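You operate a simulated robot arm through the tools that you are given. There is no shell and no other tool. Be economical: measure what you need, move in short steps, check, and stop when the job is done.

You are at the controls of a simulated robot arm. One attempt, no reset.

JOB
Run the black earth nut down at 25 Nm and the yellow one at 35 Nm.
Fine: use the green straight driver, one clean run a nut, and put it back in its holster.

The check looks at the end state, three seconds after you hand in, the way a careful person would. Anything else that was tipped, shoved, dropped, spilled or broken makes it a failure.

ROBOT AND FRAMES
A 7-joint arm with a two-finger parallel gripper, fixed in place. Base frame: the origin is at the foot of the arm, x ahead of it, y to its left, z up; the work surface is at about z = 500. Lengths are in mm, angles in degrees, forces in N, time in s.
With the tool pointing down near the work surface it reaches from about 120 to 540 mm from the base axis. Its first joint turns from -66.0 to 66.0 degrees. Payload 2.4 kg.
Tool frame: the origin (TCP) lies between the finger pads and is the grasp point; the fingertips stand 30 mm ahead of it; z points along the fingers, y is the line along which they close. The gripper opens to 94 mm. The fingers are 28 mm wide and 10 mm thick; the gripper's body (50 by 96 mm) begins 55 mm behind the TCP.
Orientation is told as [roll, pitch, yaw] about the base's x, y, z axes, in that order, counted from this pose: with the fingers straight down and closing along the base's y, the tool's x points along the base's -x, its y along +y and its z along -z.

CONTROLS
- The arm moves only by the tool move_arm. Its argument "series" is a list of rows, each a list of 7 numbers: the shift along the base's x, y, z in mm, then the turn, a rotation vector about the base's x, y, z in degrees, then the opening, from 0 (shut) to 1 (fully open). In form: [[tx, ty, tz, ax, ay, az, jaw], ...]. A call has 1 to 20 rows; each row is the pose to reach, as a shift and turn from the pose commanded when the call began. Rows are played at 5 a second. More than 50 mm and 8.6 degrees between two rows, or a gripper value outside its range, and nothing of the call is played. Where a pose cannot be reached the arm comes as near as it can. A force on the tool above 50 N (or 10 N above the force at the start of the call, whichever is more), or a blocked arm, ends the call early, and 0.2 s more pass. Each finger travels about 153 mm/s and halts on what it meets, pressing with about 27 N; the grip force reading is that of the motor and also rises with nothing between the fingers. The clock runs only during rows and for 0.2 s after the last one: add rows that repeat a pose to give the fingers time. It gives the time, the measured TCP pose, the force on the tool (base axes), the opening and the grip force at its end, in the units of the frame above (readings bear some noise), with the torque about the TCP (base axes, N m) and any sound that the robot's microphone picked up.
- Cameras (640 x 400 px; columns grow to the right, rows downward): "scene" is fixed at [46.5, 494.9, 1423.1]; the picture's right is [-0.56, -0.83, 0.00], its down [-0.63, 0.42, -0.65] and it looks along [0.54, -0.36, -0.76] (base axes); focal length 319 px, centre (320, 200). "wrist" rides on the gripper at [76, 14, -102] in the tool frame; the picture's right is [-0.18, 0.98, 0.00], its down [-0.75, -0.14, -0.64] and it looks along [-0.63, -0.12, 0.77] (tool axes); focal length 243 px, centre (320, 200). There is no depth. A picture from a camera that has moved, and an enlarged one, comes with that camera's place and axes in the base frame and with its lens.
- snapshot(camera): a new picture of that camera. No time passes.
- zoom(camera, box): a new picture of the part [left, top, right, bottom] of that camera's present view, enlarged. No time passes.
- sign_off(): hands the job in; it is judged then, once.

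Work in short steps. Places have to be worked out from the pictures, the camera data and where the tool is seen: move nearer, look again, correct. Check each grasp and each placing, and mend what went wrong. You have 120 turns and 64 pictures in all, those below and enlarged ones among them. Open the gripper and draw the arm clear of the work before you hand the job in, unless the task says otherwise; then end with one line.

The tools are called after "Request:" as name(argument=value, ...) on one line, values as JSON. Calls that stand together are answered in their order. move_arm: Moves the arm, as the interface text tells. Its arguments: {"type":"object","properties":{"series":{"type":"array","items":{"type":"array","items":{"type":"number"}}}},"required":["series"]} The other tools are called the same way: snapshot (camera) takes a picture; zoom (camera, box) takes an enlarged picture of a part of a camera's view; sign_off () hands the job in.

At the start:

```text
t: 0.0
position: [383.8, 43.3, 1004.9]
ee_rot: [0.0, 0.0, 0.0]
contact_force: [0.3, -0.8, 0.0]
wrist_torque: [-0.01, -0.01, -0.02]
finger_gap: 94.0
gripper_force: 0.0
```

scene: 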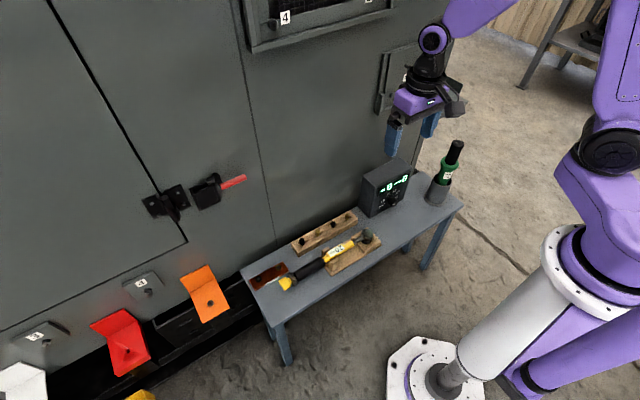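
wrist: 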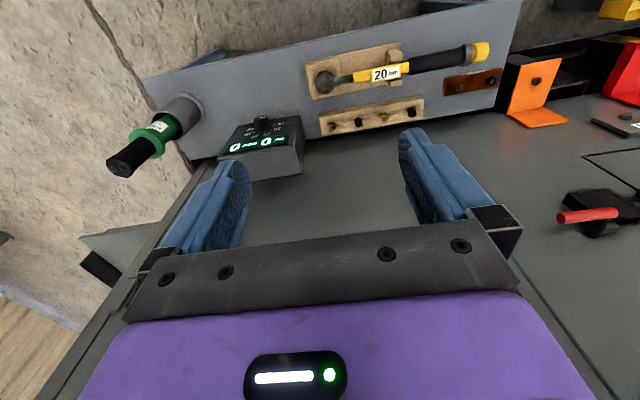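

I'll look closer at the bench, the controller and the coloured lugs first.

Request:
zoom(camera="scene", box=[340, 120, 480, 220])

Request:
zoom(camera="scene", box=[0, 240, 260, 400])

Request:
zoom(camera="scene", box=[230, 190, 400, 310])

Request:
zoom(camera="wrist", box=[480, 0, 640, 100])

```text
4.00 times, centred on (410, 170) of scene
camera zoom: at [46.5, 494.9, 1423.1], right [-0.56, -0.83, 0.0], down [-0.63, 0.42, -0.65], along [0.54, -0.36, -0.76], focal length 1274 px, centre (-40, 320)
```

zoom: 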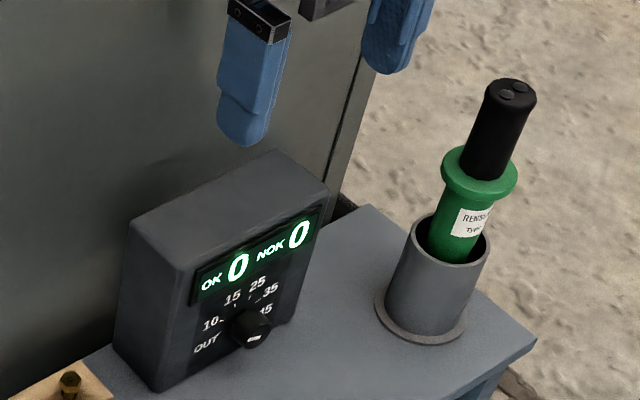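

```text
2.46 times, centred on (130, 320) of scene
camera zoom: at [46.5, 494.9, 1423.1], right [-0.56, -0.83, 0.0], down [-0.63, 0.42, -0.65], along [0.54, -0.36, -0.76], focal length 784 px, centre (788, -95)
```

zoom: 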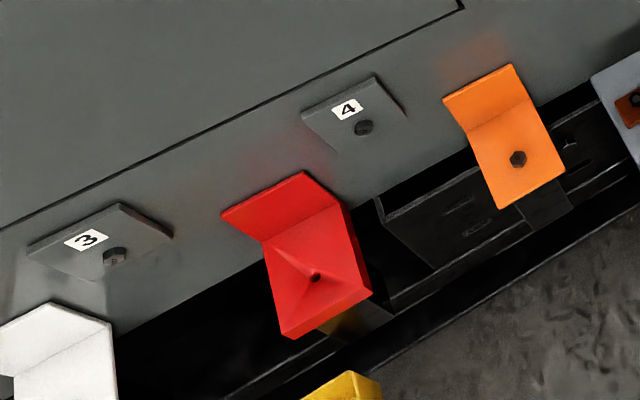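

```text
3.33 times, centred on (315, 250) of scene
camera zoom: at [46.5, 494.9, 1423.1], right [-0.56, -0.83, 0.0], down [-0.63, 0.42, -0.65], along [0.54, -0.36, -0.76], focal length 1062 px, centre (337, 33)
```

zoom: 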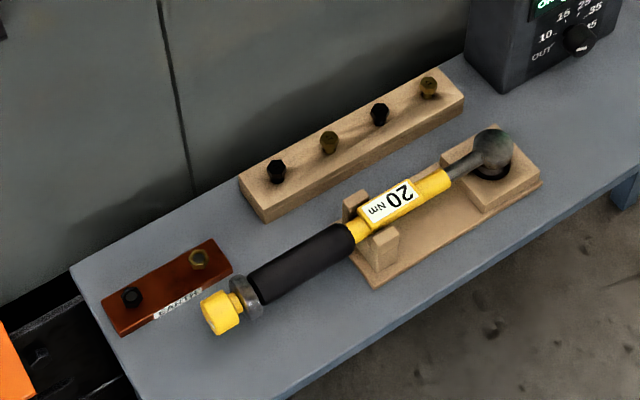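

```text
4.00 times, centred on (560, 50) of wrist
camera zoom: at [308.3, 56.1, 1106.3], right [0.18, 0.98, 0.0], down [0.75, -0.14, 0.64], along [0.63, -0.12, -0.77], focal length 970 px, centre (-640, 800)
```

zoom: 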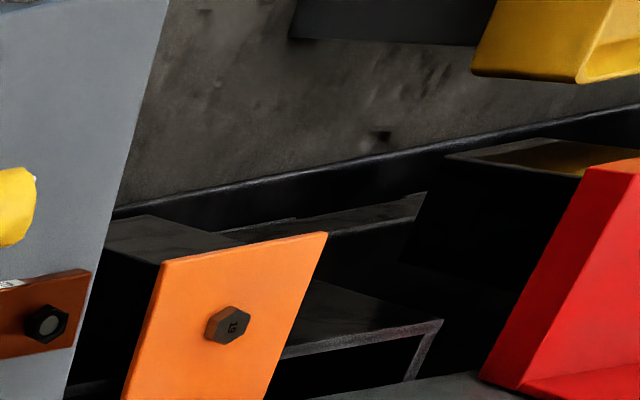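

Bench top agrees with z≈500 in both cameras; holster about (427,-333), earth bar about (528,405). I zoom tighter on the controller dial, the driver and the earth bar.

Request:
zoom(camera="scene", box=[370, 165, 418, 195])

Request:
zoom(camera="scene", box=[425, 130, 481, 165])

Request:
zoom(camera="scene", box=[240, 255, 304, 295])

Request:
zoom(camera="wrist", box=[90, 80, 314, 220])

```text
13.33 times, centred on (394, 180) of scene
camera zoom: at [46.5, 494.9, 1423.1], right [-0.56, -0.83, 0.0], down [-0.63, 0.42, -0.65], along [0.54, -0.36, -0.76], focal length 4248 px, centre (-667, 467)
```

zoom: 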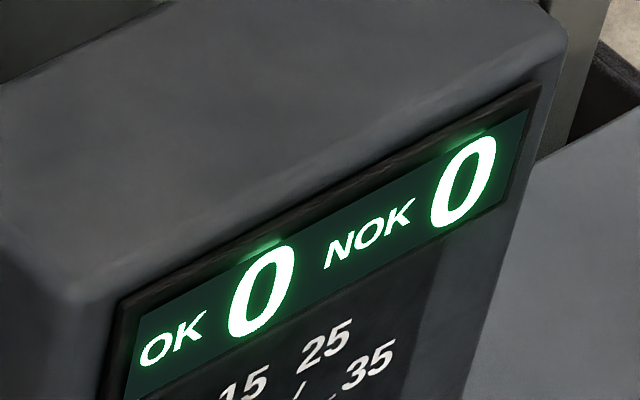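

```text
11.43 times, centred on (453, 148) of scene
camera zoom: at [46.5, 494.9, 1423.1], right [-0.56, -0.83, 0.0], down [-0.63, 0.42, -0.65], along [0.54, -0.36, -0.76], focal length 3641 px, centre (-1200, 800)
```

zoom: 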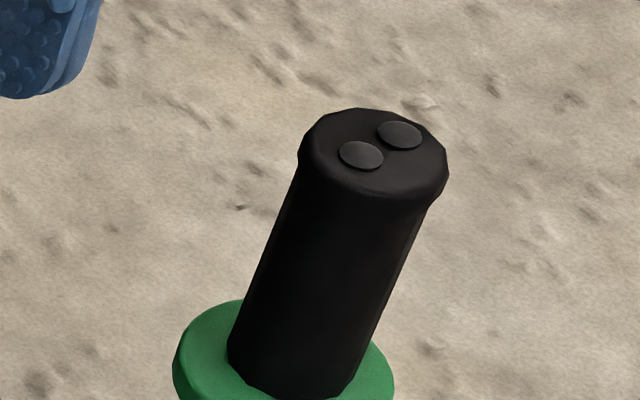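

```text
10.00 times, centred on (272, 275) of scene
camera zoom: at [46.5, 494.9, 1423.1], right [-0.56, -0.83, 0.0], down [-0.63, 0.42, -0.65], along [0.54, -0.36, -0.76], focal length 3186 px, centre (800, -550)
```

zoom: 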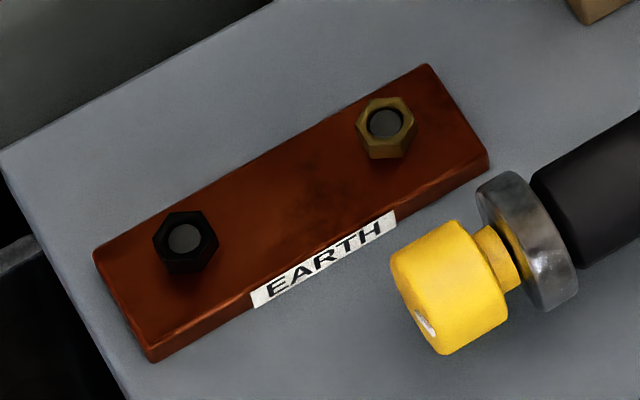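

```text
2.86 times, centred on (202, 150) of wrist
camera zoom: at [308.3, 56.1, 1106.3], right [0.18, 0.98, 0.0], down [0.75, -0.14, 0.64], along [0.63, -0.12, -0.77], focal length 693 px, centre (657, 343)
```

zoom: 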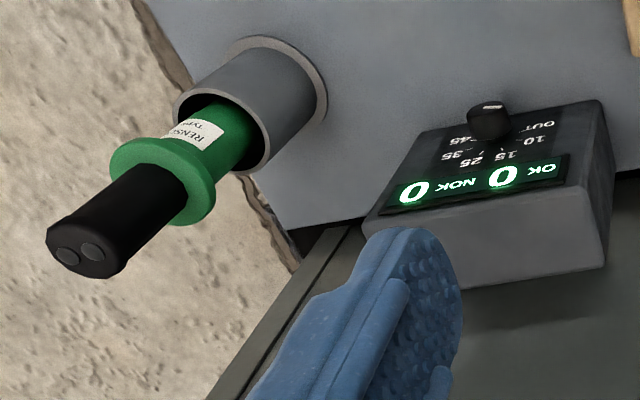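

Looking at the knob itself.

Request:
zoom(camera="scene", box=[384, 184, 416, 204])

Request:
zoom(camera="wrist", box=[224, 105, 304, 155])

```text
16.00 times, centred on (400, 194) of scene
camera zoom: at [46.5, 494.9, 1423.1], right [-0.56, -0.83, 0.0], down [-0.63, 0.42, -0.65], along [0.54, -0.36, -0.76], focal length 5097 px, centre (-960, 296)
```

zoom: 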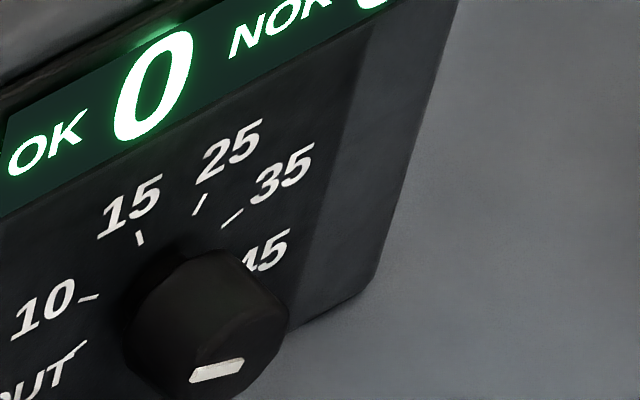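

```text
8.00 times, centred on (264, 130) of wrist
camera zoom: at [308.3, 56.1, 1106.3], right [0.18, 0.98, 0.0], down [0.75, -0.14, 0.64], along [0.63, -0.12, -0.77], focal length 1941 px, centre (768, 760)
```

zoom: 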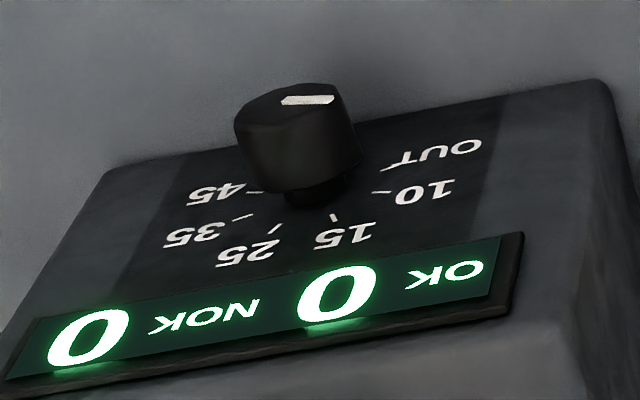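

The dial stands at OUT; knob front about (496,-117,560), facing -x. I first turn the tool horizontal (pitch -90) well clear of everything, in front of the controller.

Request:
move_arm(series=[[-5, -15, -18, 0, -8, 0, 1], [-10, -29, -36, 0, -16, 0, 1], [-15, -44, -55, 0, -24, 0, 1], [-20, -58, -73, 0, -32, 0, 1], [-25, -73, -91, 0, -40, 0, 1], [-30, -87, -110, 0, -48, 0, 1], [-35, -102, -128, 0, -56, 0, 1], [-40, -116, -146, 0, -64, 0, 1], [-45, -131, -164, 0, -72, 0, 1], [-50, -145, -183, 0, -80, 0, 1], [-54, -160, -205, 0, -88, 0, 1], [-54, -160, -205, 0, -90, 0, 1]])

```text
t: 2.6
position: [457.9, -81.3, 775.0]
ee_rot: [-77.8, -76.2, 75.9]
contact_force: [-0.5, 0.6, -0.3]
wrist_torque: [-0.03, -0.01, 0.01]
finger_gap: 94.0
gripper_force: 0.1
out of reach, approached as far as the arm can: row 3, 4, 5, 6, 7, 8, 9, 10, 11, 12
```

That close in the horizontal tool can't be reached; I move outward 90 mm and see the reference.

Request:
move_arm(series=[[45, 0, 0, 0, 0, 0, 1], [90, 0, 0, 0, 0, 0, 1], [90, 0, 0, 0, 0, 0, 1]])

Request:
snapshot(camera="scene")

Request:
snapshot(camera="wrist")

```text
t: 3.4
position: [514.9, -68.0, 777.3]
ee_rot: [-77.1, -76.1, 74.8]
contact_force: [1.4, -0.6, 0.0]
wrist_torque: [0.02, -0.03, 0.02]
finger_gap: 94.3
gripper_force: 0.0
out of reach, approached as far as the arm can: row 1, 2, 3
```

```text
51 pictures are left
```

scene: 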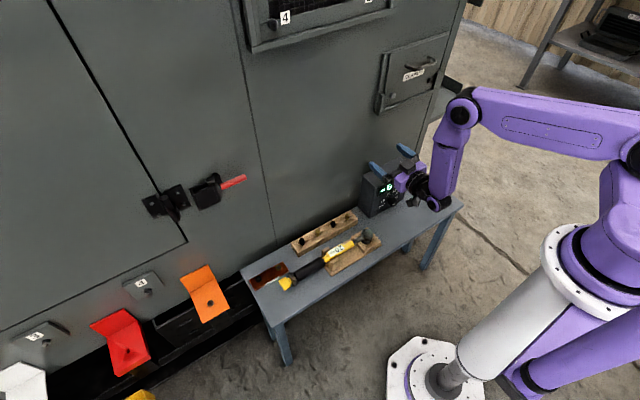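

```text
50 pictures are left
camera wrist: at [408.4, -66.9, 705.3], right [0.04, 1.0, -0.05], down [-0.6, 0.07, 0.8], along [0.8, 0.0, 0.6], focal length 243 px, centre (320, 200)
```

wrist: 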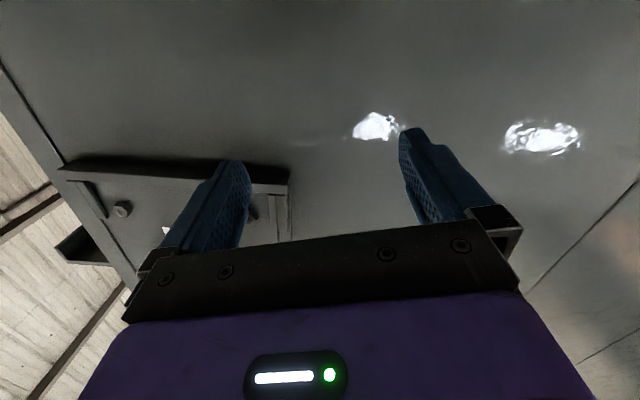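

The wrist can't reach full horizontal here, but the knob can be held across its sides with the tool pitched about -30 and turned about base x. I pitch back to -30 and look at the reference.

Request:
move_arm(series=[[-5, 0, 0, 0, 8, 0, 1], [-10, 0, 0, 0, 16, 0, 1], [-15, 0, 0, 0, 24, 0, 1], [-20, 0, 0, 0, 32, 0, 1], [-25, 0, 0, 0, 40, 0, 1], [-30, 0, 0, 0, 48, 0, 1], [-35, 0, 0, 0, 56, 0, 1], [-40, 0, 0, 0, 60, 0, 1], [-40, 0, 0, 0, 60, 0, 1]])

Request:
snapshot(camera="wrist")

```text
t: 5.4
position: [473.9, -70.9, 777.5]
ee_rot: [-9.0, -25.6, 15.0]
contact_force: [-0.4, -0.4, -0.8]
wrist_torque: [0.0, 0.0, 0.05]
finger_gap: 93.9
gripper_force: 0.1
out of reach, approached as far as the arm can: row 2, 3, 4, 5
```

```text
49 pictures are left
camera wrist: at [358.4, -70.2, 834.1], right [-0.03, 1.0, -0.06], down [0.39, 0.06, 0.92], along [0.92, 0.0, -0.39], focal length 243 px, centre (320, 200)
```

wrist: 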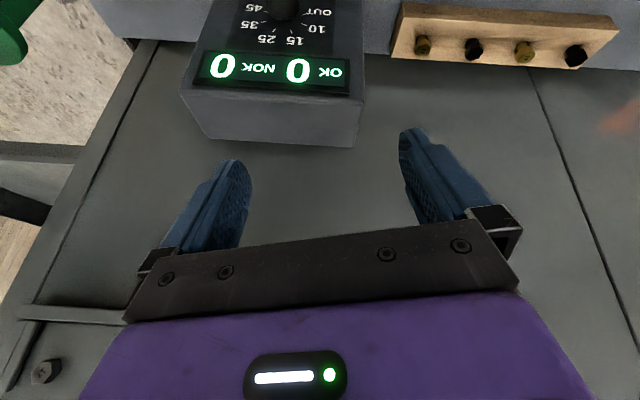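

Reference after an unreachable row is the pose actually reached. I straighten the yaw/roll to a pure pitch -30 and come in front of the dial for a good look.

Request:
move_arm(series=[[-12, -10, 0, 2, -0.9, -2.7, 1], [-44, -20, -30, 4, -1.7, -5.4, 1], [-44, -30, -60, 6, -2.5, -8.1, 1], [-44, -46, -107, 8, -3.4, -10.8, 1], [-44, -46, -107, 8, -3.4, -10.8, 1]])

Request:
snapshot(camera="wrist")

```text
t: 6.6
position: [459.0, -87.6, 669.4]
ee_rot: [-5.0, -29.0, 1.7]
contact_force: [-0.6, 0.6, -0.3]
wrist_torque: [0.02, -0.01, 0.0]
finger_gap: 94.0
gripper_force: 0.1
out of reach, approached as far as the arm can: row 1, 2, 3, 4, 5
```

```text
48 pictures are left
camera wrist: at [343.7, -67.4, 720.4], right [0.17, 0.98, 0.01], down [0.35, -0.08, 0.94], along [0.92, -0.16, -0.35], focal length 243 px, centre (320, 200)
```

wrist: 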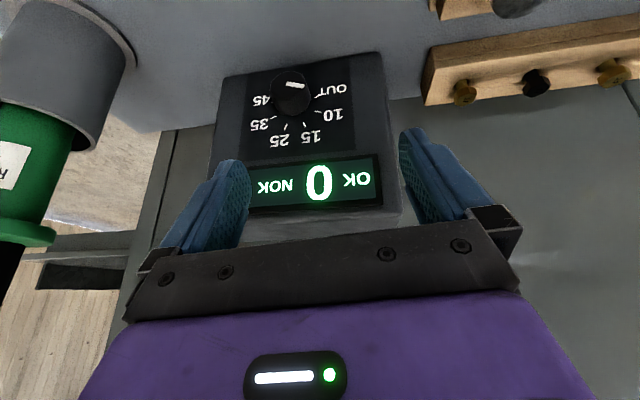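

Request:
zoom(camera="wrist", box=[232, 60, 360, 140])

```text
5.00 times, centred on (296, 100) of wrist
camera zoom: at [343.7, -67.4, 720.4], right [0.17, 0.98, 0.01], down [0.35, -0.08, 0.94], along [0.92, -0.16, -0.35], focal length 1213 px, centre (440, 700)
```

zoom: 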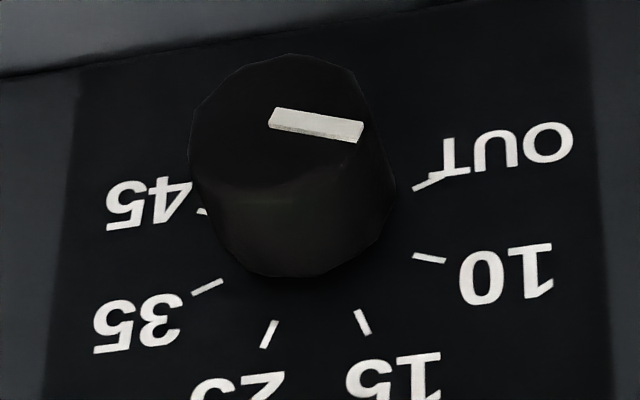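

Ticks measured: dial axis (y≈-121.7, z≈550.5), 45° spacing, pointer currently at 10. So 25 is +90° about base x. I set up a 22.5° roll, pitch -20 grip above the knob, jaw half open.

Request:
move_arm(series=[[3, 0, -10, -6, 3, -0.5, 0.55], [6, 1, -20, -12, 6, -1, 0.55], [9, 2, -32, -18.1, 9, -1.4, 0.55], [9, 2, -32, -18.1, 9, -1.4, 0.55]])

Request:
snapshot(camera="wrist")

```text
t: 7.6
position: [467.0, -85.4, 638.1]
ee_rot: [-23.9, -18.3, 7.9]
contact_force: [-0.2, -0.2, -0.1]
wrist_torque: [0.01, -0.02, -0.01]
finger_gap: 51.5
gripper_force: 0.1
```

```text
46 pictures are left
camera wrist: at [361.4, -44.9, 697.8], right [0.17, 0.93, -0.32], down [0.49, 0.2, 0.85], along [0.85, -0.3, -0.42], focal length 243 px, centre (320, 200)
```

wrist: 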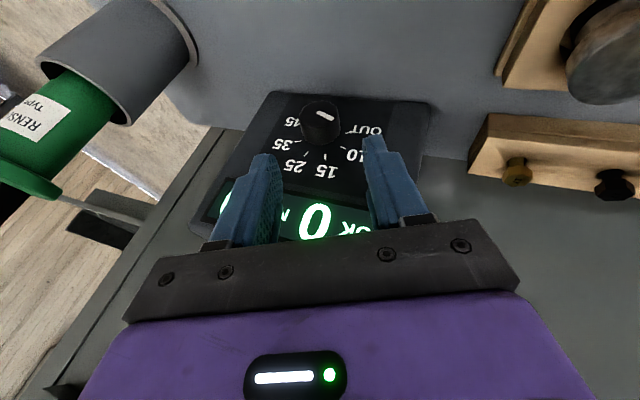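

Orientation matches. Advance along the tool axis two thirds of the way and check.

Request:
move_arm(series=[[7, -7, -17, 0, 0, 0, 0.55], [14, -14, -35, 0, 0, 0, 0.55], [22, -22, -54, 0, 0, 0, 0.55], [22, -22, -54, 0, 0, 0, 0.55]])

Request:
zoom(camera="wrist", box=[200, 60, 456, 220])

Request:
zoom(camera="scene", box=[350, 140, 446, 200])

```text
t: 8.6
position: [489.3, -107.8, 583.4]
ee_rot: [-23.8, -18.3, 8.0]
contact_force: [0.2, 0.1, 0.1]
wrist_torque: [0.02, 0.01, 0.01]
finger_gap: 51.7
gripper_force: 0.1
```

```text
2.50 times, centred on (328, 140) of wrist
camera zoom: at [382.5, -66.5, 642.8], right [0.17, 0.93, -0.32], down [0.49, 0.2, 0.85], along [0.85, -0.3, -0.42], focal length 606 px, centre (300, 350)
```

zoom: 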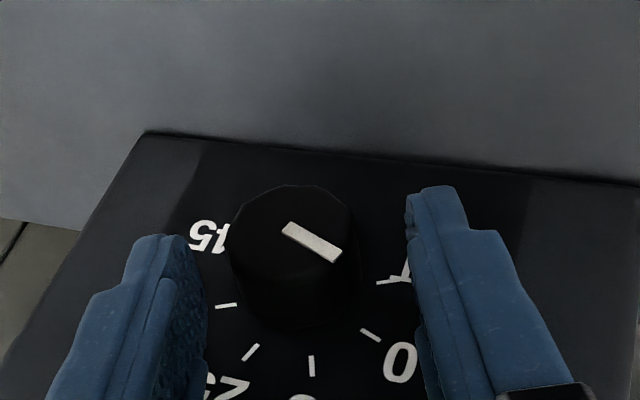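

```text
6.67 times, centred on (398, 170) of scene
camera zoom: at [46.5, 494.9, 1423.1], right [-0.56, -0.83, 0.0], down [-0.63, 0.42, -0.65], along [0.54, -0.36, -0.76], focal length 2124 px, centre (-200, 400)
```

zoom: 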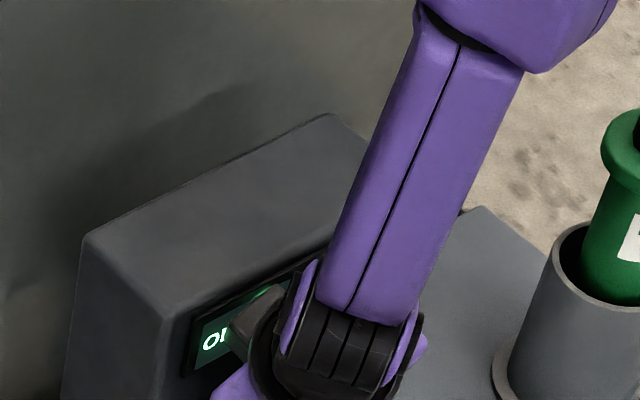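

Knob sits centred between the fingers. Go the rest of the way and close.

Request:
move_arm(series=[[5, -5, -12, 0, 0, 0, 0.55], [10.7, -10.3, -24.2, 0, 0, 0, 0.55], [10.7, -10.3, -24.2, 0, 0, 0, 0.3], [10.7, -10.3, -24.2, 0, 0, 0, 0.2], [10.7, -10.3, -24.2, 0, 0, 0, 0.2]])

```text
t: 9.8
position: [496.4, -119.2, 560.3]
ee_rot: [-24.0, -18.2, 7.8]
contact_force: [-17.7, -8.6, 18.6]
wrist_torque: [0.17, 0.2, 0.32]
finger_gap: 36.4
gripper_force: 15.7
```

The force of -18 N in x says something touches the panel. I open, back off 5 mm in x, and regrip.

Request:
move_arm(series=[[0, 0, 0, 0, 0, 0, 0.5], [-6, 0.5, 1, 0, 0, 0, 0.5], [-6, 0.5, 1, 0, 0, 0, 0.5]])

Request:
zoom(camera="wrist", box=[200, 60, 456, 220])

```text
t: 10.6
position: [494.4, -116.1, 560.6]
ee_rot: [-23.8, -18.5, 8.0]
contact_force: [-0.6, 0.1, 0.2]
wrist_torque: [0.0, 0.0, -0.02]
finger_gap: 47.1
gripper_force: 0.0
```

```text
2.50 times, centred on (328, 140) of wrist
camera zoom: at [387.0, -75.6, 620.4], right [0.17, 0.93, -0.32], down [0.49, 0.2, 0.85], along [0.86, -0.3, -0.42], focal length 606 px, centre (300, 350)
```

zoom: 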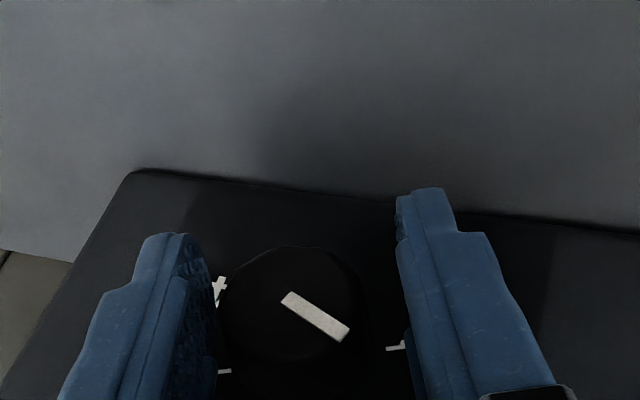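

Clear now. Close on the knob with a small y correction.

Request:
move_arm(series=[[0, -1.8, 0.5, 0, 0, 0, 0.4], [0, -1.8, 0.5, 0, 0, 0, 0.3], [0, -1.8, 0.5, 0, 0, 0, 0.25], [0, -1.8, 0.5, 0, 0, 0, 0.25]])

```text
t: 11.6
position: [492.1, -118.4, 562.1]
ee_rot: [-23.8, -18.4, 7.9]
contact_force: [-2.7, 2.7, 11.0]
wrist_torque: [-0.06, 0.04, -0.01]
finger_gap: 34.6
gripper_force: 44.9
```

Gripped. Rotate +45° about the knob axis.

Request:
move_arm(series=[[0, -1.2, 0.4, 7.5, 0, 0, 0.25], [0, -2.4, 0.6, 15, 0, 0, 0.25], [0, -3.6, 0.7, 22.5, 0, 0, 0.25], [0, -4.8, 0.6, 30, 0, 0, 0.25], [0, -6, 0.4, 37.5, 0, 0, 0.25], [0, -7.2, 0, 45, 0, 0, 0.25], [0, -7.2, 0, 45, 0, 0, 0.25]])

Request:
zoom(camera="wrist", box=[200, 60, 456, 220])

```text
t: 12.4
position: [493.7, -119.5, 562.5]
ee_rot: [-1.8, -19.8, -1.6]
contact_force: [-15.5, 0.9, 26.3]
wrist_torque: [0.01, -0.18, 0.28]
finger_gap: 34.5
gripper_force: 44.8
out of reach, approached as far as the arm can: row 3, 4
stopped in row 4: the force on the tool passed its limit at 62 N (the readings are from after the stop); the commanded pose is now the measured one
```

```text
2.50 times, centred on (328, 140) of wrist
camera zoom: at [387.9, -99.1, 631.8], right [0.21, 0.98, 0.04], down [0.49, -0.13, 0.86], along [0.85, -0.16, -0.5], focal length 606 px, centre (300, 350)
```

zoom: 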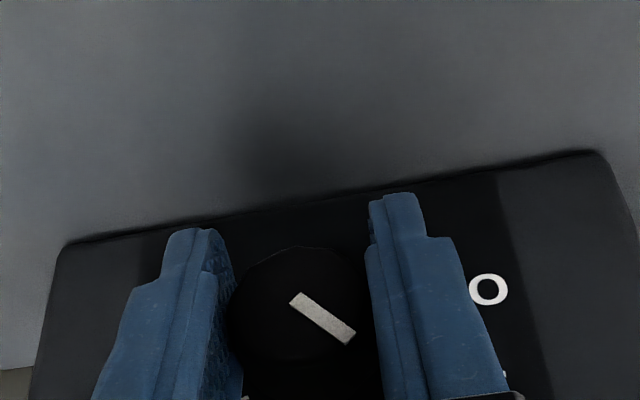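

The knob turned about 23° before the arm hit its limit (pitched -20). I open, back out along the tool axis, and test a smaller pitch.

Request:
move_arm(series=[[0, 0, 0, 0, 0, 0, 0.55], [0, 0, 0, 0, 0, 0, 0.55], [-10, 0, 28, 0, 0, 0, 0.55], [-20, 0, 56, 0, 0, 0, 0.55]])

Request:
zoom(camera="wrist", box=[200, 40, 456, 200])

```text
t: 13.4
position: [474.2, -118.5, 618.7]
ee_rot: [-2.3, -19.6, -1.5]
contact_force: [0.4, -0.3, -0.5]
wrist_torque: [0.0, 0.04, -0.02]
finger_gap: 51.8
gripper_force: 0.1
```

```text
2.50 times, centred on (328, 120) of wrist
camera zoom: at [369.0, -96.8, 688.6], right [0.21, 0.98, 0.02], down [0.49, -0.13, 0.86], along [0.85, -0.17, -0.5], focal length 606 px, centre (300, 400)
```

zoom: 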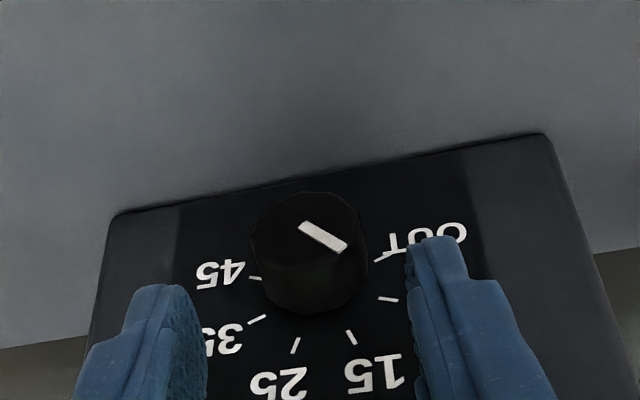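

The pointer stays where left (about -40°, no springback). I test the end orientation (+22° roll, pitch -8) in the clear.

Request:
move_arm(series=[[4, -8, 10, 6, 2.8, 1, 0.55], [8, -15, 10, 12, 5.6, 2.1, 0.55], [12, -22, 5, 18, 8.4, 3.1, 0.55], [15.5, -30, -3.5, 24.2, 11.2, 4.2, 0.55], [15.5, -30, -3.5, 24.2, 11.2, 4.2, 0.55]])

```text
t: 14.6
position: [489.9, -147.7, 616.2]
ee_rot: [22.8, -7.8, -3.0]
contact_force: [-1.4, 2.4, 15.7]
wrist_torque: [-0.84, -0.59, 0.0]
finger_gap: 51.6
gripper_force: 0.1
out of reach, approached as far as the arm can: row 1, 2
```

An unexpected 16 N upward force: something touches, apparently near (527,-200). I look.

Request:
zoom(camera="scene", box=[340, 110, 468, 190])

Request:
snapshot(camera="wrist")

```text
5.00 times, centred on (404, 150) of scene
camera zoom: at [46.2, 495.1, 1423.1], right [-0.56, -0.83, 0.0], down [-0.63, 0.42, -0.65], along [0.54, -0.36, -0.76], focal length 1593 px, centre (-100, 450)
```

zoom: 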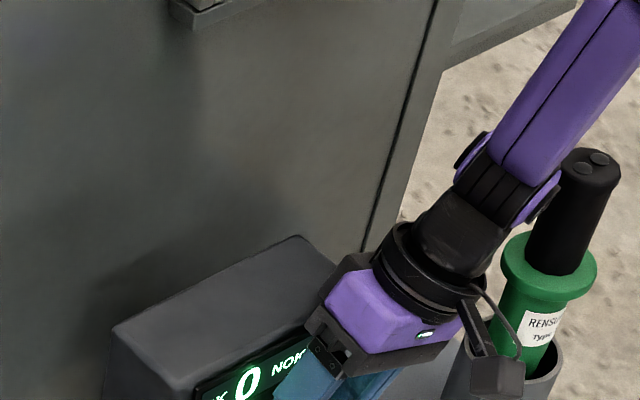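

```text
39 pictures are left
camera wrist: at [400.5, -168.9, 704.5], right [0.18, 0.9, 0.4], down [0.65, -0.41, 0.63], along [0.73, 0.15, -0.66], focal length 243 px, centre (320, 200)
```

wrist: 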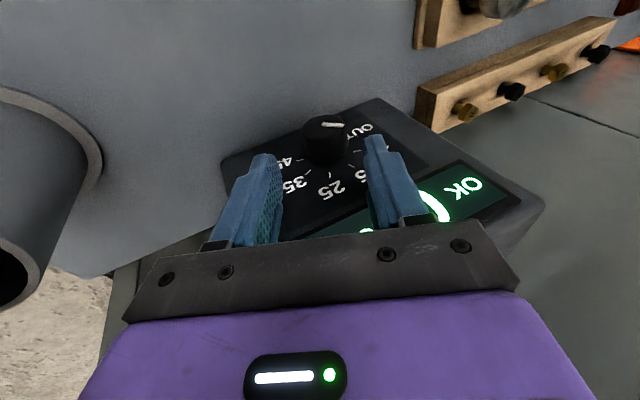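

The palm is against the controller's right edge (light contact). I back off toward -x/up and use negative rolls instead, where the hand leans to the free +y side.

Request:
move_arm(series=[[-20, 5, 15, 0, 0, 0, 0.55], [-20, 10, 25, -8, 0, 0, 0.55], [-20, 20, 25, -16, 0, 0, 0.55], [-18, 30, 20, -24, 0, 0, 0.55], [-15, 40, 15, -32, 0, 0, 0.55], [-12, 50, 10, -40, 0, 0, 0.55], [-8, 60, 5, -48, 0, 0, 0.55], [-4, 68, 0, -56, 0, 0, 0.55], [-2, 74, -6, -62, 0, 0, 0.55], [-2, 76, -10, -67, 0, 0, 0.55], [-2, 76, -10, -67, 0, 0, 0.55]])

```text
t: 17.0
position: [481.9, -76.8, 603.3]
ee_rot: [-45.1, -5.4, 5.3]
contact_force: [-33.0, -11.5, 11.3]
wrist_torque: [1.03, -2.14, 0.98]
finger_gap: 51.7
gripper_force: 0.1
```

The palm is touching the box's left edge (~(517,-35,656)), so the palm needs pitch -20, as before. I back off in x and pitch.

Request:
move_arm(series=[[-25, 0, 5, 0, 0, 0, 0.55], [-25, -1, 3, 0, -4.2, 4.2, 0.55], [-20, -3, -3, 0, -8.5, 8.5, 0.55], [-14.5, -4, -8.5, 0, -8.5, 8.5, 0.55], [-14.5, -4, -8.5, 0, -8.5, 8.5, 0.55]])

Request:
snapshot(camera="wrist")

```text
t: 18.2
position: [473.2, -76.5, 595.8]
ee_rot: [-46.3, -14.2, 14.6]
contact_force: [-0.2, 0.2, 0.5]
wrist_torque: [-0.02, 0.0, 0.02]
finger_gap: 51.9
gripper_force: 0.0
```

```text
38 pictures are left
camera wrist: at [365.8, -17.1, 634.3], right [0.17, 0.75, -0.64], down [0.49, 0.51, 0.71], along [0.86, -0.43, -0.28], focal length 243 px, centre (320, 200)
```

wrist: 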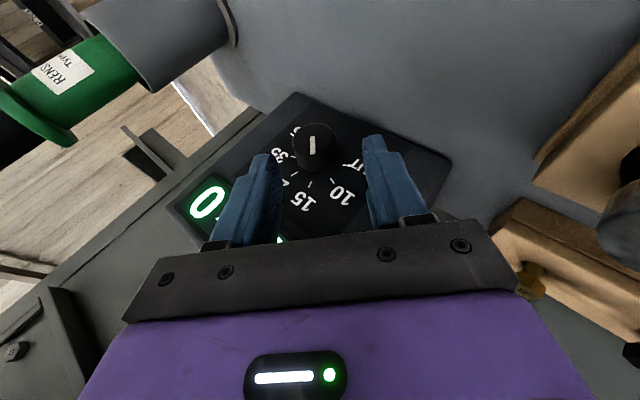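

No contact; dial hasn't moved. Advance onto the knob and close.

Request:
move_arm(series=[[7, -13, -12.5, 0, 0, 0, 0.55], [14, -26, -25.5, 0, 0, 0, 0.55], [20, -40, -38.5, 0, 0, 0, 0.55], [20, -40, -38.5, 0, 0, 0, 0.55], [20, -40, -38.5, 0, 0, 0, 0.35], [20, -40, -38.5, 0, 0, 0, 0.25], [20, -40, -38.5, 0, 0, 0, 0.25]])

```text
t: 19.1
position: [490.5, -84.1, 566.5]
ee_rot: [-48.4, -14.2, 21.6]
contact_force: [-1.1, -16.6, 28.3]
wrist_torque: [-1.13, -0.08, -0.66]
finger_gap: 69.9
gripper_force: 16.4
out of reach, approached as far as the arm can: row 3, 4
stopped in row 4: the force on the tool passed its limit at 63 N (the readings are from after the stop); the commanded pose is now the measured one
```

Out of reach at that pose and a finger has been pushed. Look before moving.

Request:
snapshot(camera="wrist")

Request:
zoom(camera="scene", box=[340, 140, 468, 220])

```text
37 pictures are left
camera wrist: at [376.9, -35.2, 603.3], right [0.09, 0.74, -0.67], down [0.42, 0.58, 0.7], along [0.9, -0.35, -0.25], focal length 243 px, centre (320, 200)
```

wrist: 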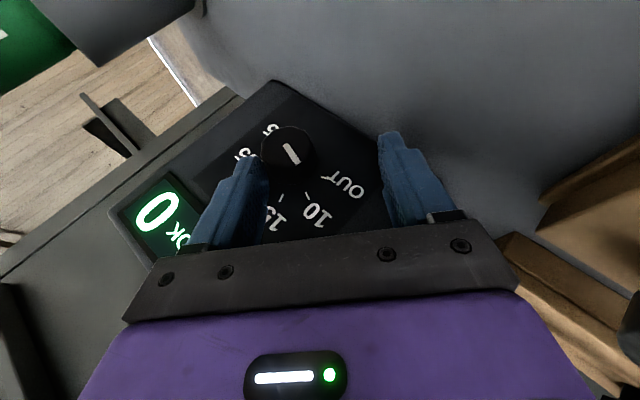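

```text
5.00 times, centred on (404, 180) of scene
camera zoom: at [46.0, 494.7, 1423.2], right [-0.56, -0.83, 0.0], down [-0.63, 0.42, -0.65], along [0.54, -0.36, -0.76], focal length 1593 px, centre (-100, 300)
```

zoom: 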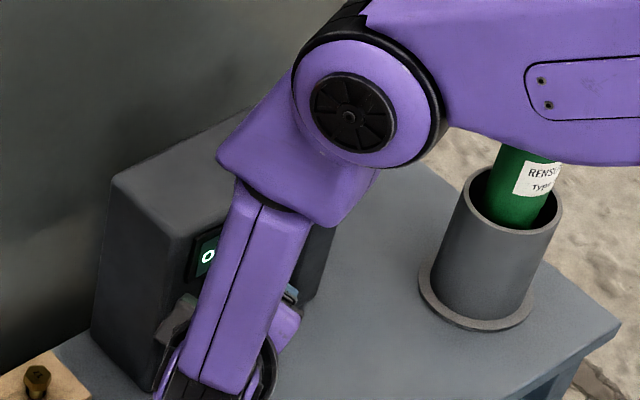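

The arm folded oddly at -45°; I back straight out and return to a milder roll (-25°), ratcheting in small bites instead.

Request:
move_arm(series=[[-9, 12, 14, 0, 0, 0, 0.7], [-18, 22, 28, 0, 0, 0, 0.6], [-20, 15, 36, 6, 0.5, -2, 0.55], [-20, 5, 42, 12, 1, -4, 0.55], [-17, -5, 44, 18, 1.4, -5.8, 0.55], [-17, -10, 44.5, 21.6, 1.7, -6.8, 0.55], [-17, -10, 44.5, 21.6, 1.7, -6.8, 0.55]])

Request:
snapshot(camera="scene")

```text
t: 20.6
position: [472.3, -88.6, 608.2]
ee_rot: [-25.6, -18.0, 9.1]
contact_force: [0.4, -0.3, -0.3]
wrist_torque: [-0.02, 0.0, -0.02]
finger_gap: 51.6
gripper_force: 0.1
```

```text
35 pictures are left
```

scene: 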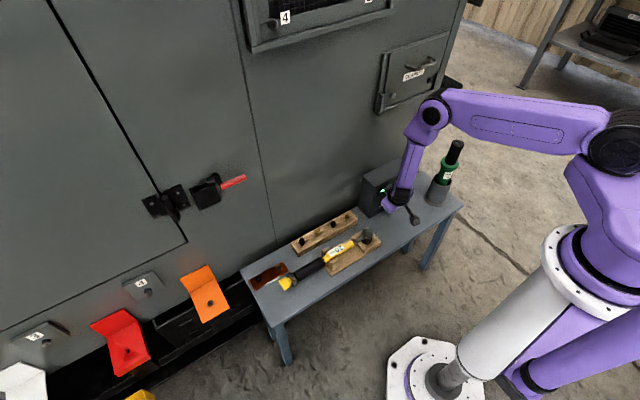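

Arm back in a good shape, driver untouched. Advance, grip, and turn 22° in one go.

Request:
move_arm(series=[[5, -9, -14, 0, 0, 0, 0.55], [14, -19, -30, 0, 0, 0, 0.55], [21.7, -29.5, -47.7, 0, 0, 0, 0.55], [21.7, -29.5, -47.7, 0, 0, 0, 0.55], [21.7, -29.5, -47.7, 0, 0, 0, 0.35], [21.7, -29.5, -47.7, 0, 0, 0, 0.25], [21.7, -29.5, -47.7, 0, 0, 0, 0.25], [21.7, -30.6, -47.3, 7, 0, 0, 0.25], [21.7, -31.8, -47, 15, 0, 0, 0.25], [21.7, -33, -46.8, 22, 0, 0, 0.25], [21.7, -33, -46.8, 22, 0, 0, 0.25]])

```text
t: 23.1
position: [491.7, -119.6, 561.0]
ee_rot: [-4.3, -20.3, 2.1]
contact_force: [-21.0, 4.9, 40.3]
wrist_torque: [0.01, -0.41, 0.01]
finger_gap: 35.2
gripper_force: 45.1
```

Turned. Open, back out to the start pose and look at the pointer.

Request:
move_arm(series=[[0, 0, 0, 0, 0, 0, 0.55], [0, 0, 0, 0, 0, 0, 0.55], [-8, 2, 18, -4, 0, 0, 0.55], [-16, 14, 36, -12, 0, 0, 0.55], [-21.7, 32, 46.8, -20, 0, 0, 0.55], [-21.7, 32, 46.8, -22, 0, 0, 0.55]])

Request:
zoom(camera="wrist", box=[200, 60, 456, 220])

```text
t: 24.4
position: [471.0, -90.1, 607.8]
ee_rot: [-25.8, -17.9, 9.2]
contact_force: [0.7, -0.4, -0.2]
wrist_torque: [-0.01, 0.01, -0.01]
finger_gap: 51.5
gripper_force: 0.0
```

```text
2.50 times, centred on (328, 140) of wrist
camera zoom: at [364.7, -48.3, 665.8], right [0.16, 0.92, -0.35], down [0.49, 0.23, 0.84], along [0.86, -0.31, -0.41], focal length 606 px, centre (300, 350)
```

zoom: 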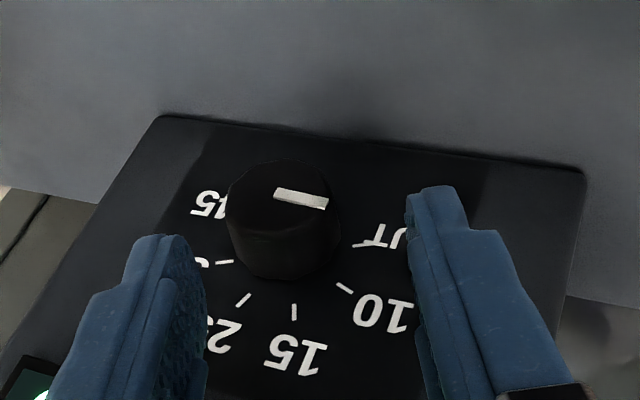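

The pointer is now ≈-88°: my slanted exit dragged the knob back. From now I ratchet in place: jaw wide open, swing back about the knob axis, grip, turn. One bite per call.

Request:
move_arm(series=[[1, -5, 2, 0, 0, 0, 0.6], [8, -13, -15, 0, 0, 0, 0.6], [15, -20.5, -31, 0, 0, 0, 0.6], [21, -28, -47.5, 0, 0, 0, 0.7], [21, -28, -47.5, 0, 0, 0, 0.75], [21, -27, -48, -7, 0, 0, 0.75], [21, -27, -48, -7, 0, 0, 0.25], [21, -27, -48, -7, 0, 0, 0.25], [21, -27, -48, -7, 0, 0, 0.25], [21, -28, -47.5, 0, 0, 0, 0.25], [21, -29.1, -47.1, 7, 0, 0, 0.25], [21, -30.4, -46.8, 15, 0, 0, 0.25], [21, -31.5, -46.6, 22, 0, 0, 0.25], [21, -31.5, -46.6, 22, 0, 0, 0.25], [21, -31.5, -46.6, 22, 0, 0, 0.75], [21, -31.5, -46.6, 22, 0, 0, 0.75]])

Request:
zoom(camera="wrist", box=[200, 60, 456, 220])

```text
t: 27.9
position: [494.5, -120.3, 562.2]
ee_rot: [-4.4, -20.3, 2.2]
contact_force: [0.2, 0.6, 0.7]
wrist_torque: [-0.04, -0.01, -0.01]
finger_gap: 70.8
gripper_force: 0.0
```

```text
2.50 times, centred on (328, 140) of wrist
camera zoom: at [387.2, -101.8, 629.8], right [0.16, 0.99, -0.01], down [0.48, -0.07, 0.87], along [0.86, -0.14, -0.49], focal length 606 px, centre (300, 350)
```

zoom: 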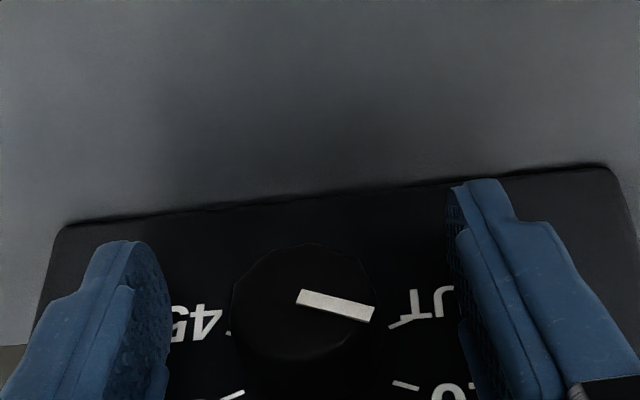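

+22° as planned: pointer ≈ -65°. Next bite of 29° in place.

Request:
move_arm(series=[[-1, 1.1, -0.1, -7, 0, 0, 0.75], [-1, 2.4, -0.5, -15, 0, 0, 0.75], [-1, 3.5, -0.9, -22, 0, 0, 0.75], [-1, 4.5, -1.4, -29, 0, 0, 0.75], [-1, 4.5, -1.4, -29, 0, 0, 0.25], [-1, 4.5, -1.4, -29, 0, 0, 0.25], [-1, 4.5, -1.4, -29, 0, 0, 0.25], [-1, 3.5, -0.9, -22, 0, 0, 0.25], [-1, 2.4, -0.5, -15, 0, 0, 0.25], [-1, 1.1, -0.1, -7, 0, 0, 0.25], [-1, 0, 0, 0, 0, 0, 0.25], [-1, 0, 0, 0, 0, 0, 0.25], [-1, 0, 0, 0, 0, 0, 0.75], [-1, 0, 0, 0, 0, 0, 0.75]])

Request:
move_arm(series=[[0, 1.1, -0.1, -7, 0, 0, 0.75], [0, 2.4, -0.5, -15, 0, 0, 0.75], [0, 3.5, -0.9, -22, 0, 0, 0.75], [0, 4.5, -1.4, -29, 0, 0, 0.75], [0, 4.5, -1.4, -29, 0, 0, 0.25], [0, 4.5, -1.4, -29, 0, 0, 0.25], [0, 4.5, -1.4, -29, 0, 0, 0.25], [0, 3.5, -0.9, -22, 0, 0, 0.25], [0, 2.4, -0.5, -15, 0, 0, 0.25], [0, 1.1, -0.1, -7, 0, 0, 0.25], [0, 0, 0, 0, 0, 0, 0.25], [0, 0, 0, 0, 0, 0, 0.25], [0, 0, 0, 0, 0, 0, 0.75], [0, 0, 0, 0, 0, 0, 0.75]])

Request:
zoom(camera="wrist", box=[200, 60, 456, 220])

```text
t: 30.9
position: [493.9, -119.8, 562.5]
ee_rot: [-4.3, -20.2, 2.0]
contact_force: [0.5, -0.5, -0.4]
wrist_torque: [0.01, 0.0, 0.01]
finger_gap: 70.6
gripper_force: 0.1
```

```text
t: 33.9
position: [492.6, -119.9, 562.3]
ee_rot: [-4.5, -20.3, 2.2]
contact_force: [0.5, 0.2, 0.1]
wrist_torque: [0.0, 0.0, -0.02]
finger_gap: 70.6
gripper_force: 0.2
```

```text
2.50 times, centred on (328, 140) of wrist
camera zoom: at [386.2, -101.6, 630.0], right [0.16, 0.99, -0.01], down [0.48, -0.07, 0.87], along [0.86, -0.14, -0.49], focal length 606 px, centre (300, 350)
```

zoom: 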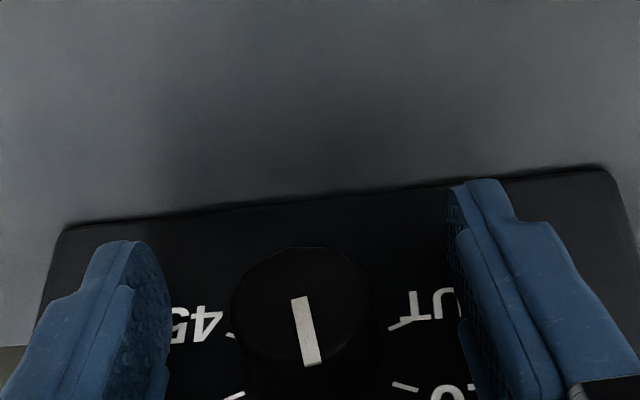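

Pointer ≈ -11°. Two bites of 18° take it to 25 (+22.5°).

Request:
move_arm(series=[[0, 1, 0, -6, 0, 0, 0.75], [0, 1.9, -0.3, -12, 0, 0, 0.75], [0, 2.9, -0.6, -18, 0, 0, 0.75], [0, 2.9, -0.6, -18, 0, 0, 0.25], [0, 2.9, -0.6, -18, 0, 0, 0.25], [0, 2.9, -0.6, -18, 0, 0, 0.25], [0, 1.9, -0.3, -12, 0, 0, 0.25], [0, 1, 0, -6, 0, 0, 0.25], [0, 0, 0, 0, 0, 0, 0.25], [0, 0, 0, 0, 0, 0, 0.25], [0, 0, 0, 0, 0, 0, 0.75], [0, 0, 0, 0, 0, 0, 0.75]])

Request:
move_arm(series=[[0, 1, 0, -6, 0, 0, 0.75], [0, 1.9, -0.3, -12, 0, 0, 0.75], [0, 2.9, -0.6, -18, 0, 0, 0.75], [0, 2.9, -0.6, -18, 0, 0, 0.25], [0, 2.9, -0.6, -18, 0, 0, 0.25], [0, 2.9, -0.6, -18, 0, 0, 0.25], [0, 1.9, -0.3, -12, 0, 0, 0.25], [0, 1, 0, -6, 0, 0, 0.25], [0, 0, 0, 0, 0, 0, 0.25], [0, 0, 0, 0, 0, 0, 0.25], [0, 0, 0, 0, 0, 0, 0.75], [0, 0, 0, 0, 0, 0, 0.75]])

Request:
zoom(camera="wrist", box=[200, 60, 456, 220])

```text
t: 36.5
position: [493.7, -120.9, 561.3]
ee_rot: [-3.9, -20.3, 2.0]
contact_force: [0.2, -0.4, 0.1]
wrist_torque: [-0.01, -0.04, -0.01]
finger_gap: 70.3
gripper_force: 0.1
```

```text
t: 39.0
position: [492.5, -118.2, 561.8]
ee_rot: [-3.9, -20.2, 2.0]
contact_force: [-0.8, 0.0, -0.1]
wrist_torque: [0.0, 0.0, -0.01]
finger_gap: 70.5
gripper_force: 0.1
```

```text
2.50 times, centred on (328, 140) of wrist
camera zoom: at [386.3, -101.4, 630.1], right [0.16, 0.99, 0.0], down [0.49, -0.08, 0.87], along [0.86, -0.14, -0.49], focal length 606 px, centre (300, 350)
```

zoom: 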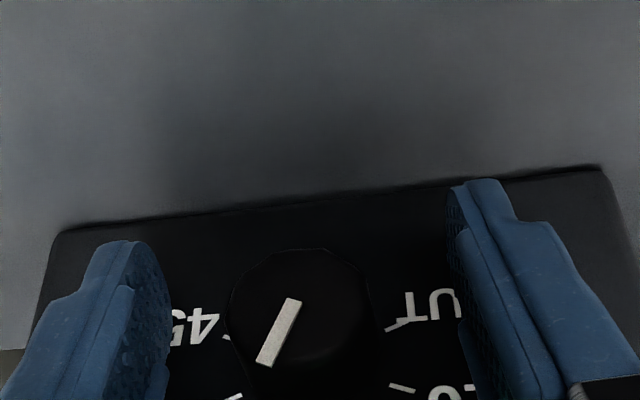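

Pointer now at +24°, on 25. Withdraw straight along the tool axis, then up; then level the tool to vertical.

Request:
move_arm(series=[[-8, 1, 22, 0, 0, 0, 0.75], [-16, 2, 44, 0, 0, 0, 0.75], [-24, 3, 66, 0, 0, 0, 0.75], [-35, 3, 105, 0, 0, 0, 0.9], [-50, 3, 150, 4, 5, 0, 1], [-60, 3, 195, 4, 13, 0, 1], [-70, 3, 240, 4, 20, 0, 1], [-70, 3, 240, 4, 20, 0, 1]])

Request:
zoom(camera="scene", box=[350, 130, 478, 210])

Request:
snapshot(camera="wrist")

```text
t: 41.0
position: [426.6, -78.7, 801.7]
ee_rot: [1.9, 0.0, 7.8]
contact_force: [0.6, -1.6, 1.3]
wrist_torque: [0.04, -0.05, 0.0]
finger_gap: 93.9
gripper_force: 0.1
out of reach, approached as far as the arm can: row 3, 4, 5, 6
stopped in row 8: the arm was blocked; the commanded pose is now the measured one
```

```text
5.00 times, centred on (414, 170) of scene
camera zoom: at [46.3, 494.9, 1423.1], right [-0.56, -0.83, 0.0], down [-0.63, 0.42, -0.65], along [0.54, -0.36, -0.76], focal length 1593 px, centre (-150, 350)
```

zoom: 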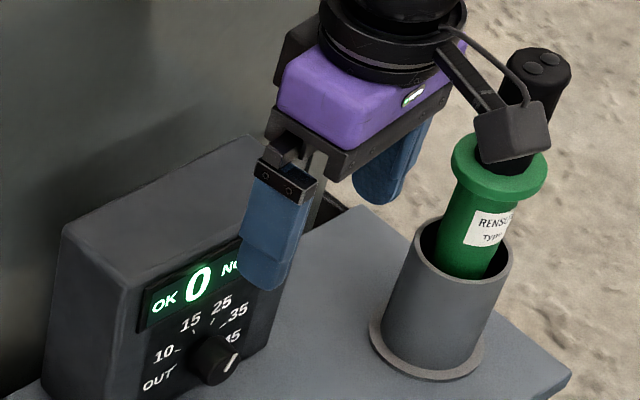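

```text
29 pictures are left
camera wrist: at [349.4, -77.8, 904.3], right [0.05, 1.0, 0.03], down [0.77, -0.06, 0.64], along [0.64, -0.01, -0.77], focal length 243 px, centre (320, 200)
```

wrist: 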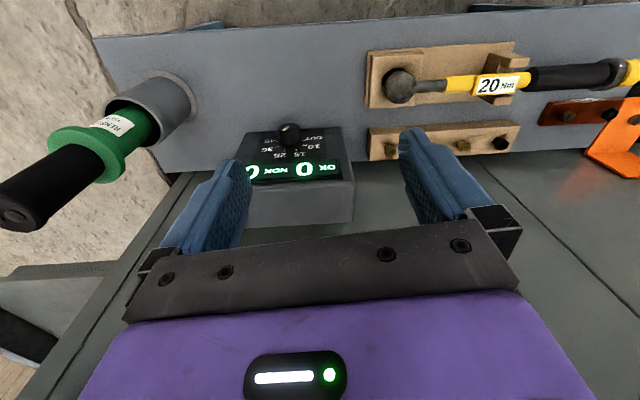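

The dial shows 25 from the scene too. Now I go above and inward of the driver, yawed to the radial direction, for a close look at it.

Request:
move_arm(series=[[-10, 0, 40, 0, 0, 0, 1], [-20, -20, 78, 0, 0, -7, 1], [-25, -55, 90, 0, 0, -14, 1], [-30, -90, 90, 0, 0, -21, 1], [-30, -125, 90, 0, 0, -28, 1], [-30, -160, 90, -1, 0, -35, 1], [-30, -186, 90, -2, 0, -42, 1], [-30, -186, 90, -2, 0, -42, 1]])

Request:
snapshot(camera="wrist")

```text
t: 42.9
position: [400.0, -245.8, 869.0]
ee_rot: [6.3, -7.0, -34.9]
contact_force: [-0.1, -0.1, -1.1]
wrist_torque: [0.02, 0.02, 0.0]
finger_gap: 93.8
gripper_force: 0.1
out of reach, approached as far as the arm can: row 1, 2, 3, 4, 5, 6, 7, 8
```

```text
28 pictures are left
camera wrist: at [329.7, -192.7, 962.0], right [0.7, 0.7, 0.13], down [0.43, -0.56, 0.71], along [0.57, -0.44, -0.69], focal length 243 px, centre (320, 200)
```

wrist: 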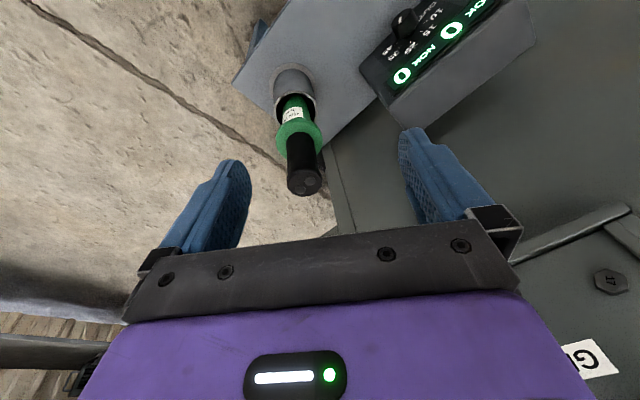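

Driver axis works out near (449,-296), top z≈783, flange z≈696, upright. I correct the tool to vertical and come over it, checking whether the arm follows.

Request:
move_arm(series=[[10, -10, 0, -0.3, 3, 0.5, 1], [20, -20, -3, -0.8, 6, 1, 1], [30, -35, -5, -1.3, 9.3, 1.5, 1], [40, -45, -8, -1.3, 9.3, 1.5, 1], [49, -50, -10, -1.3, 9.3, 1.5, 1], [49, -50, -10, -1.3, 9.3, 1.5, 1]])

Request:
snapshot(camera="scene")

```text
t: 44.2
position: [389.5, -236.9, 827.4]
ee_rot: [4.6, 2.9, -33.9]
contact_force: [0.0, -0.4, 0.5]
wrist_torque: [0.01, -0.02, -0.02]
finger_gap: 94.0
gripper_force: 0.1
out of reach, approached as far as the arm can: row 1, 2, 3, 4, 5, 6
```

```text
27 pictures are left
```

scene: 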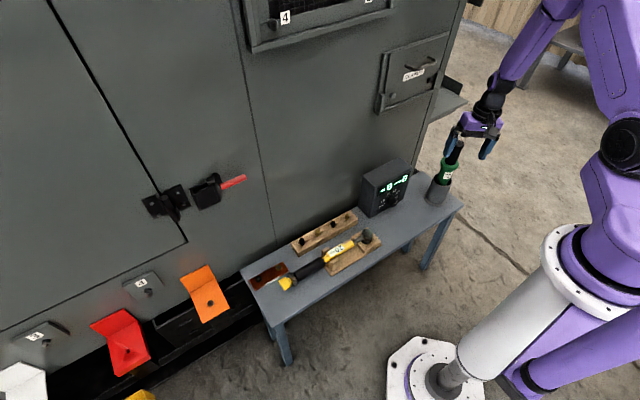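

The wrist can't hold vertical this high and far; a pitched grip will (the pads stay parallel to the driver axis). I tilt the tool 35° outward, backed off 100 mm from the handle.

Request:
move_arm(series=[[-10, 0, 15, -5, -5.8, -0.2, 1], [-10, -5, 20, -10, -11.6, -0.3, 1], [-5, -12, 20, -15, -17.4, -0.5, 1], [0, -18, 15, -20, -23.2, -0.6, 1], [8, -24, 5, -24.9, -29, -0.8, 1], [12, -28, -7, -24.9, -29, -0.8, 1], [12, -28, -7, -24.9, -29, -0.8, 1]])

Request:
snapshot(camera="wrist")

```text
t: 45.9
position: [441.8, -267.6, 845.0]
ee_rot: [-2.1, -34.5, -32.5]
contact_force: [-0.1, -0.9, -1.1]
wrist_torque: [0.03, 0.01, 0.0]
finger_gap: 94.0
gripper_force: 0.1
out of reach, approached as far as the arm can: row 3, 4, 5, 6, 7
```

```text
26 pictures are left
camera wrist: at [350.4, -187.1, 885.6], right [0.67, 0.74, 0.07], down [0.15, -0.24, 0.96], along [0.72, -0.64, -0.27], focal length 243 px, centre (320, 200)
```

wrist: 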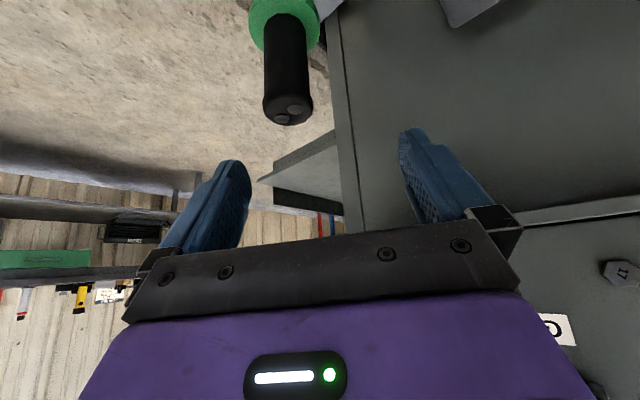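

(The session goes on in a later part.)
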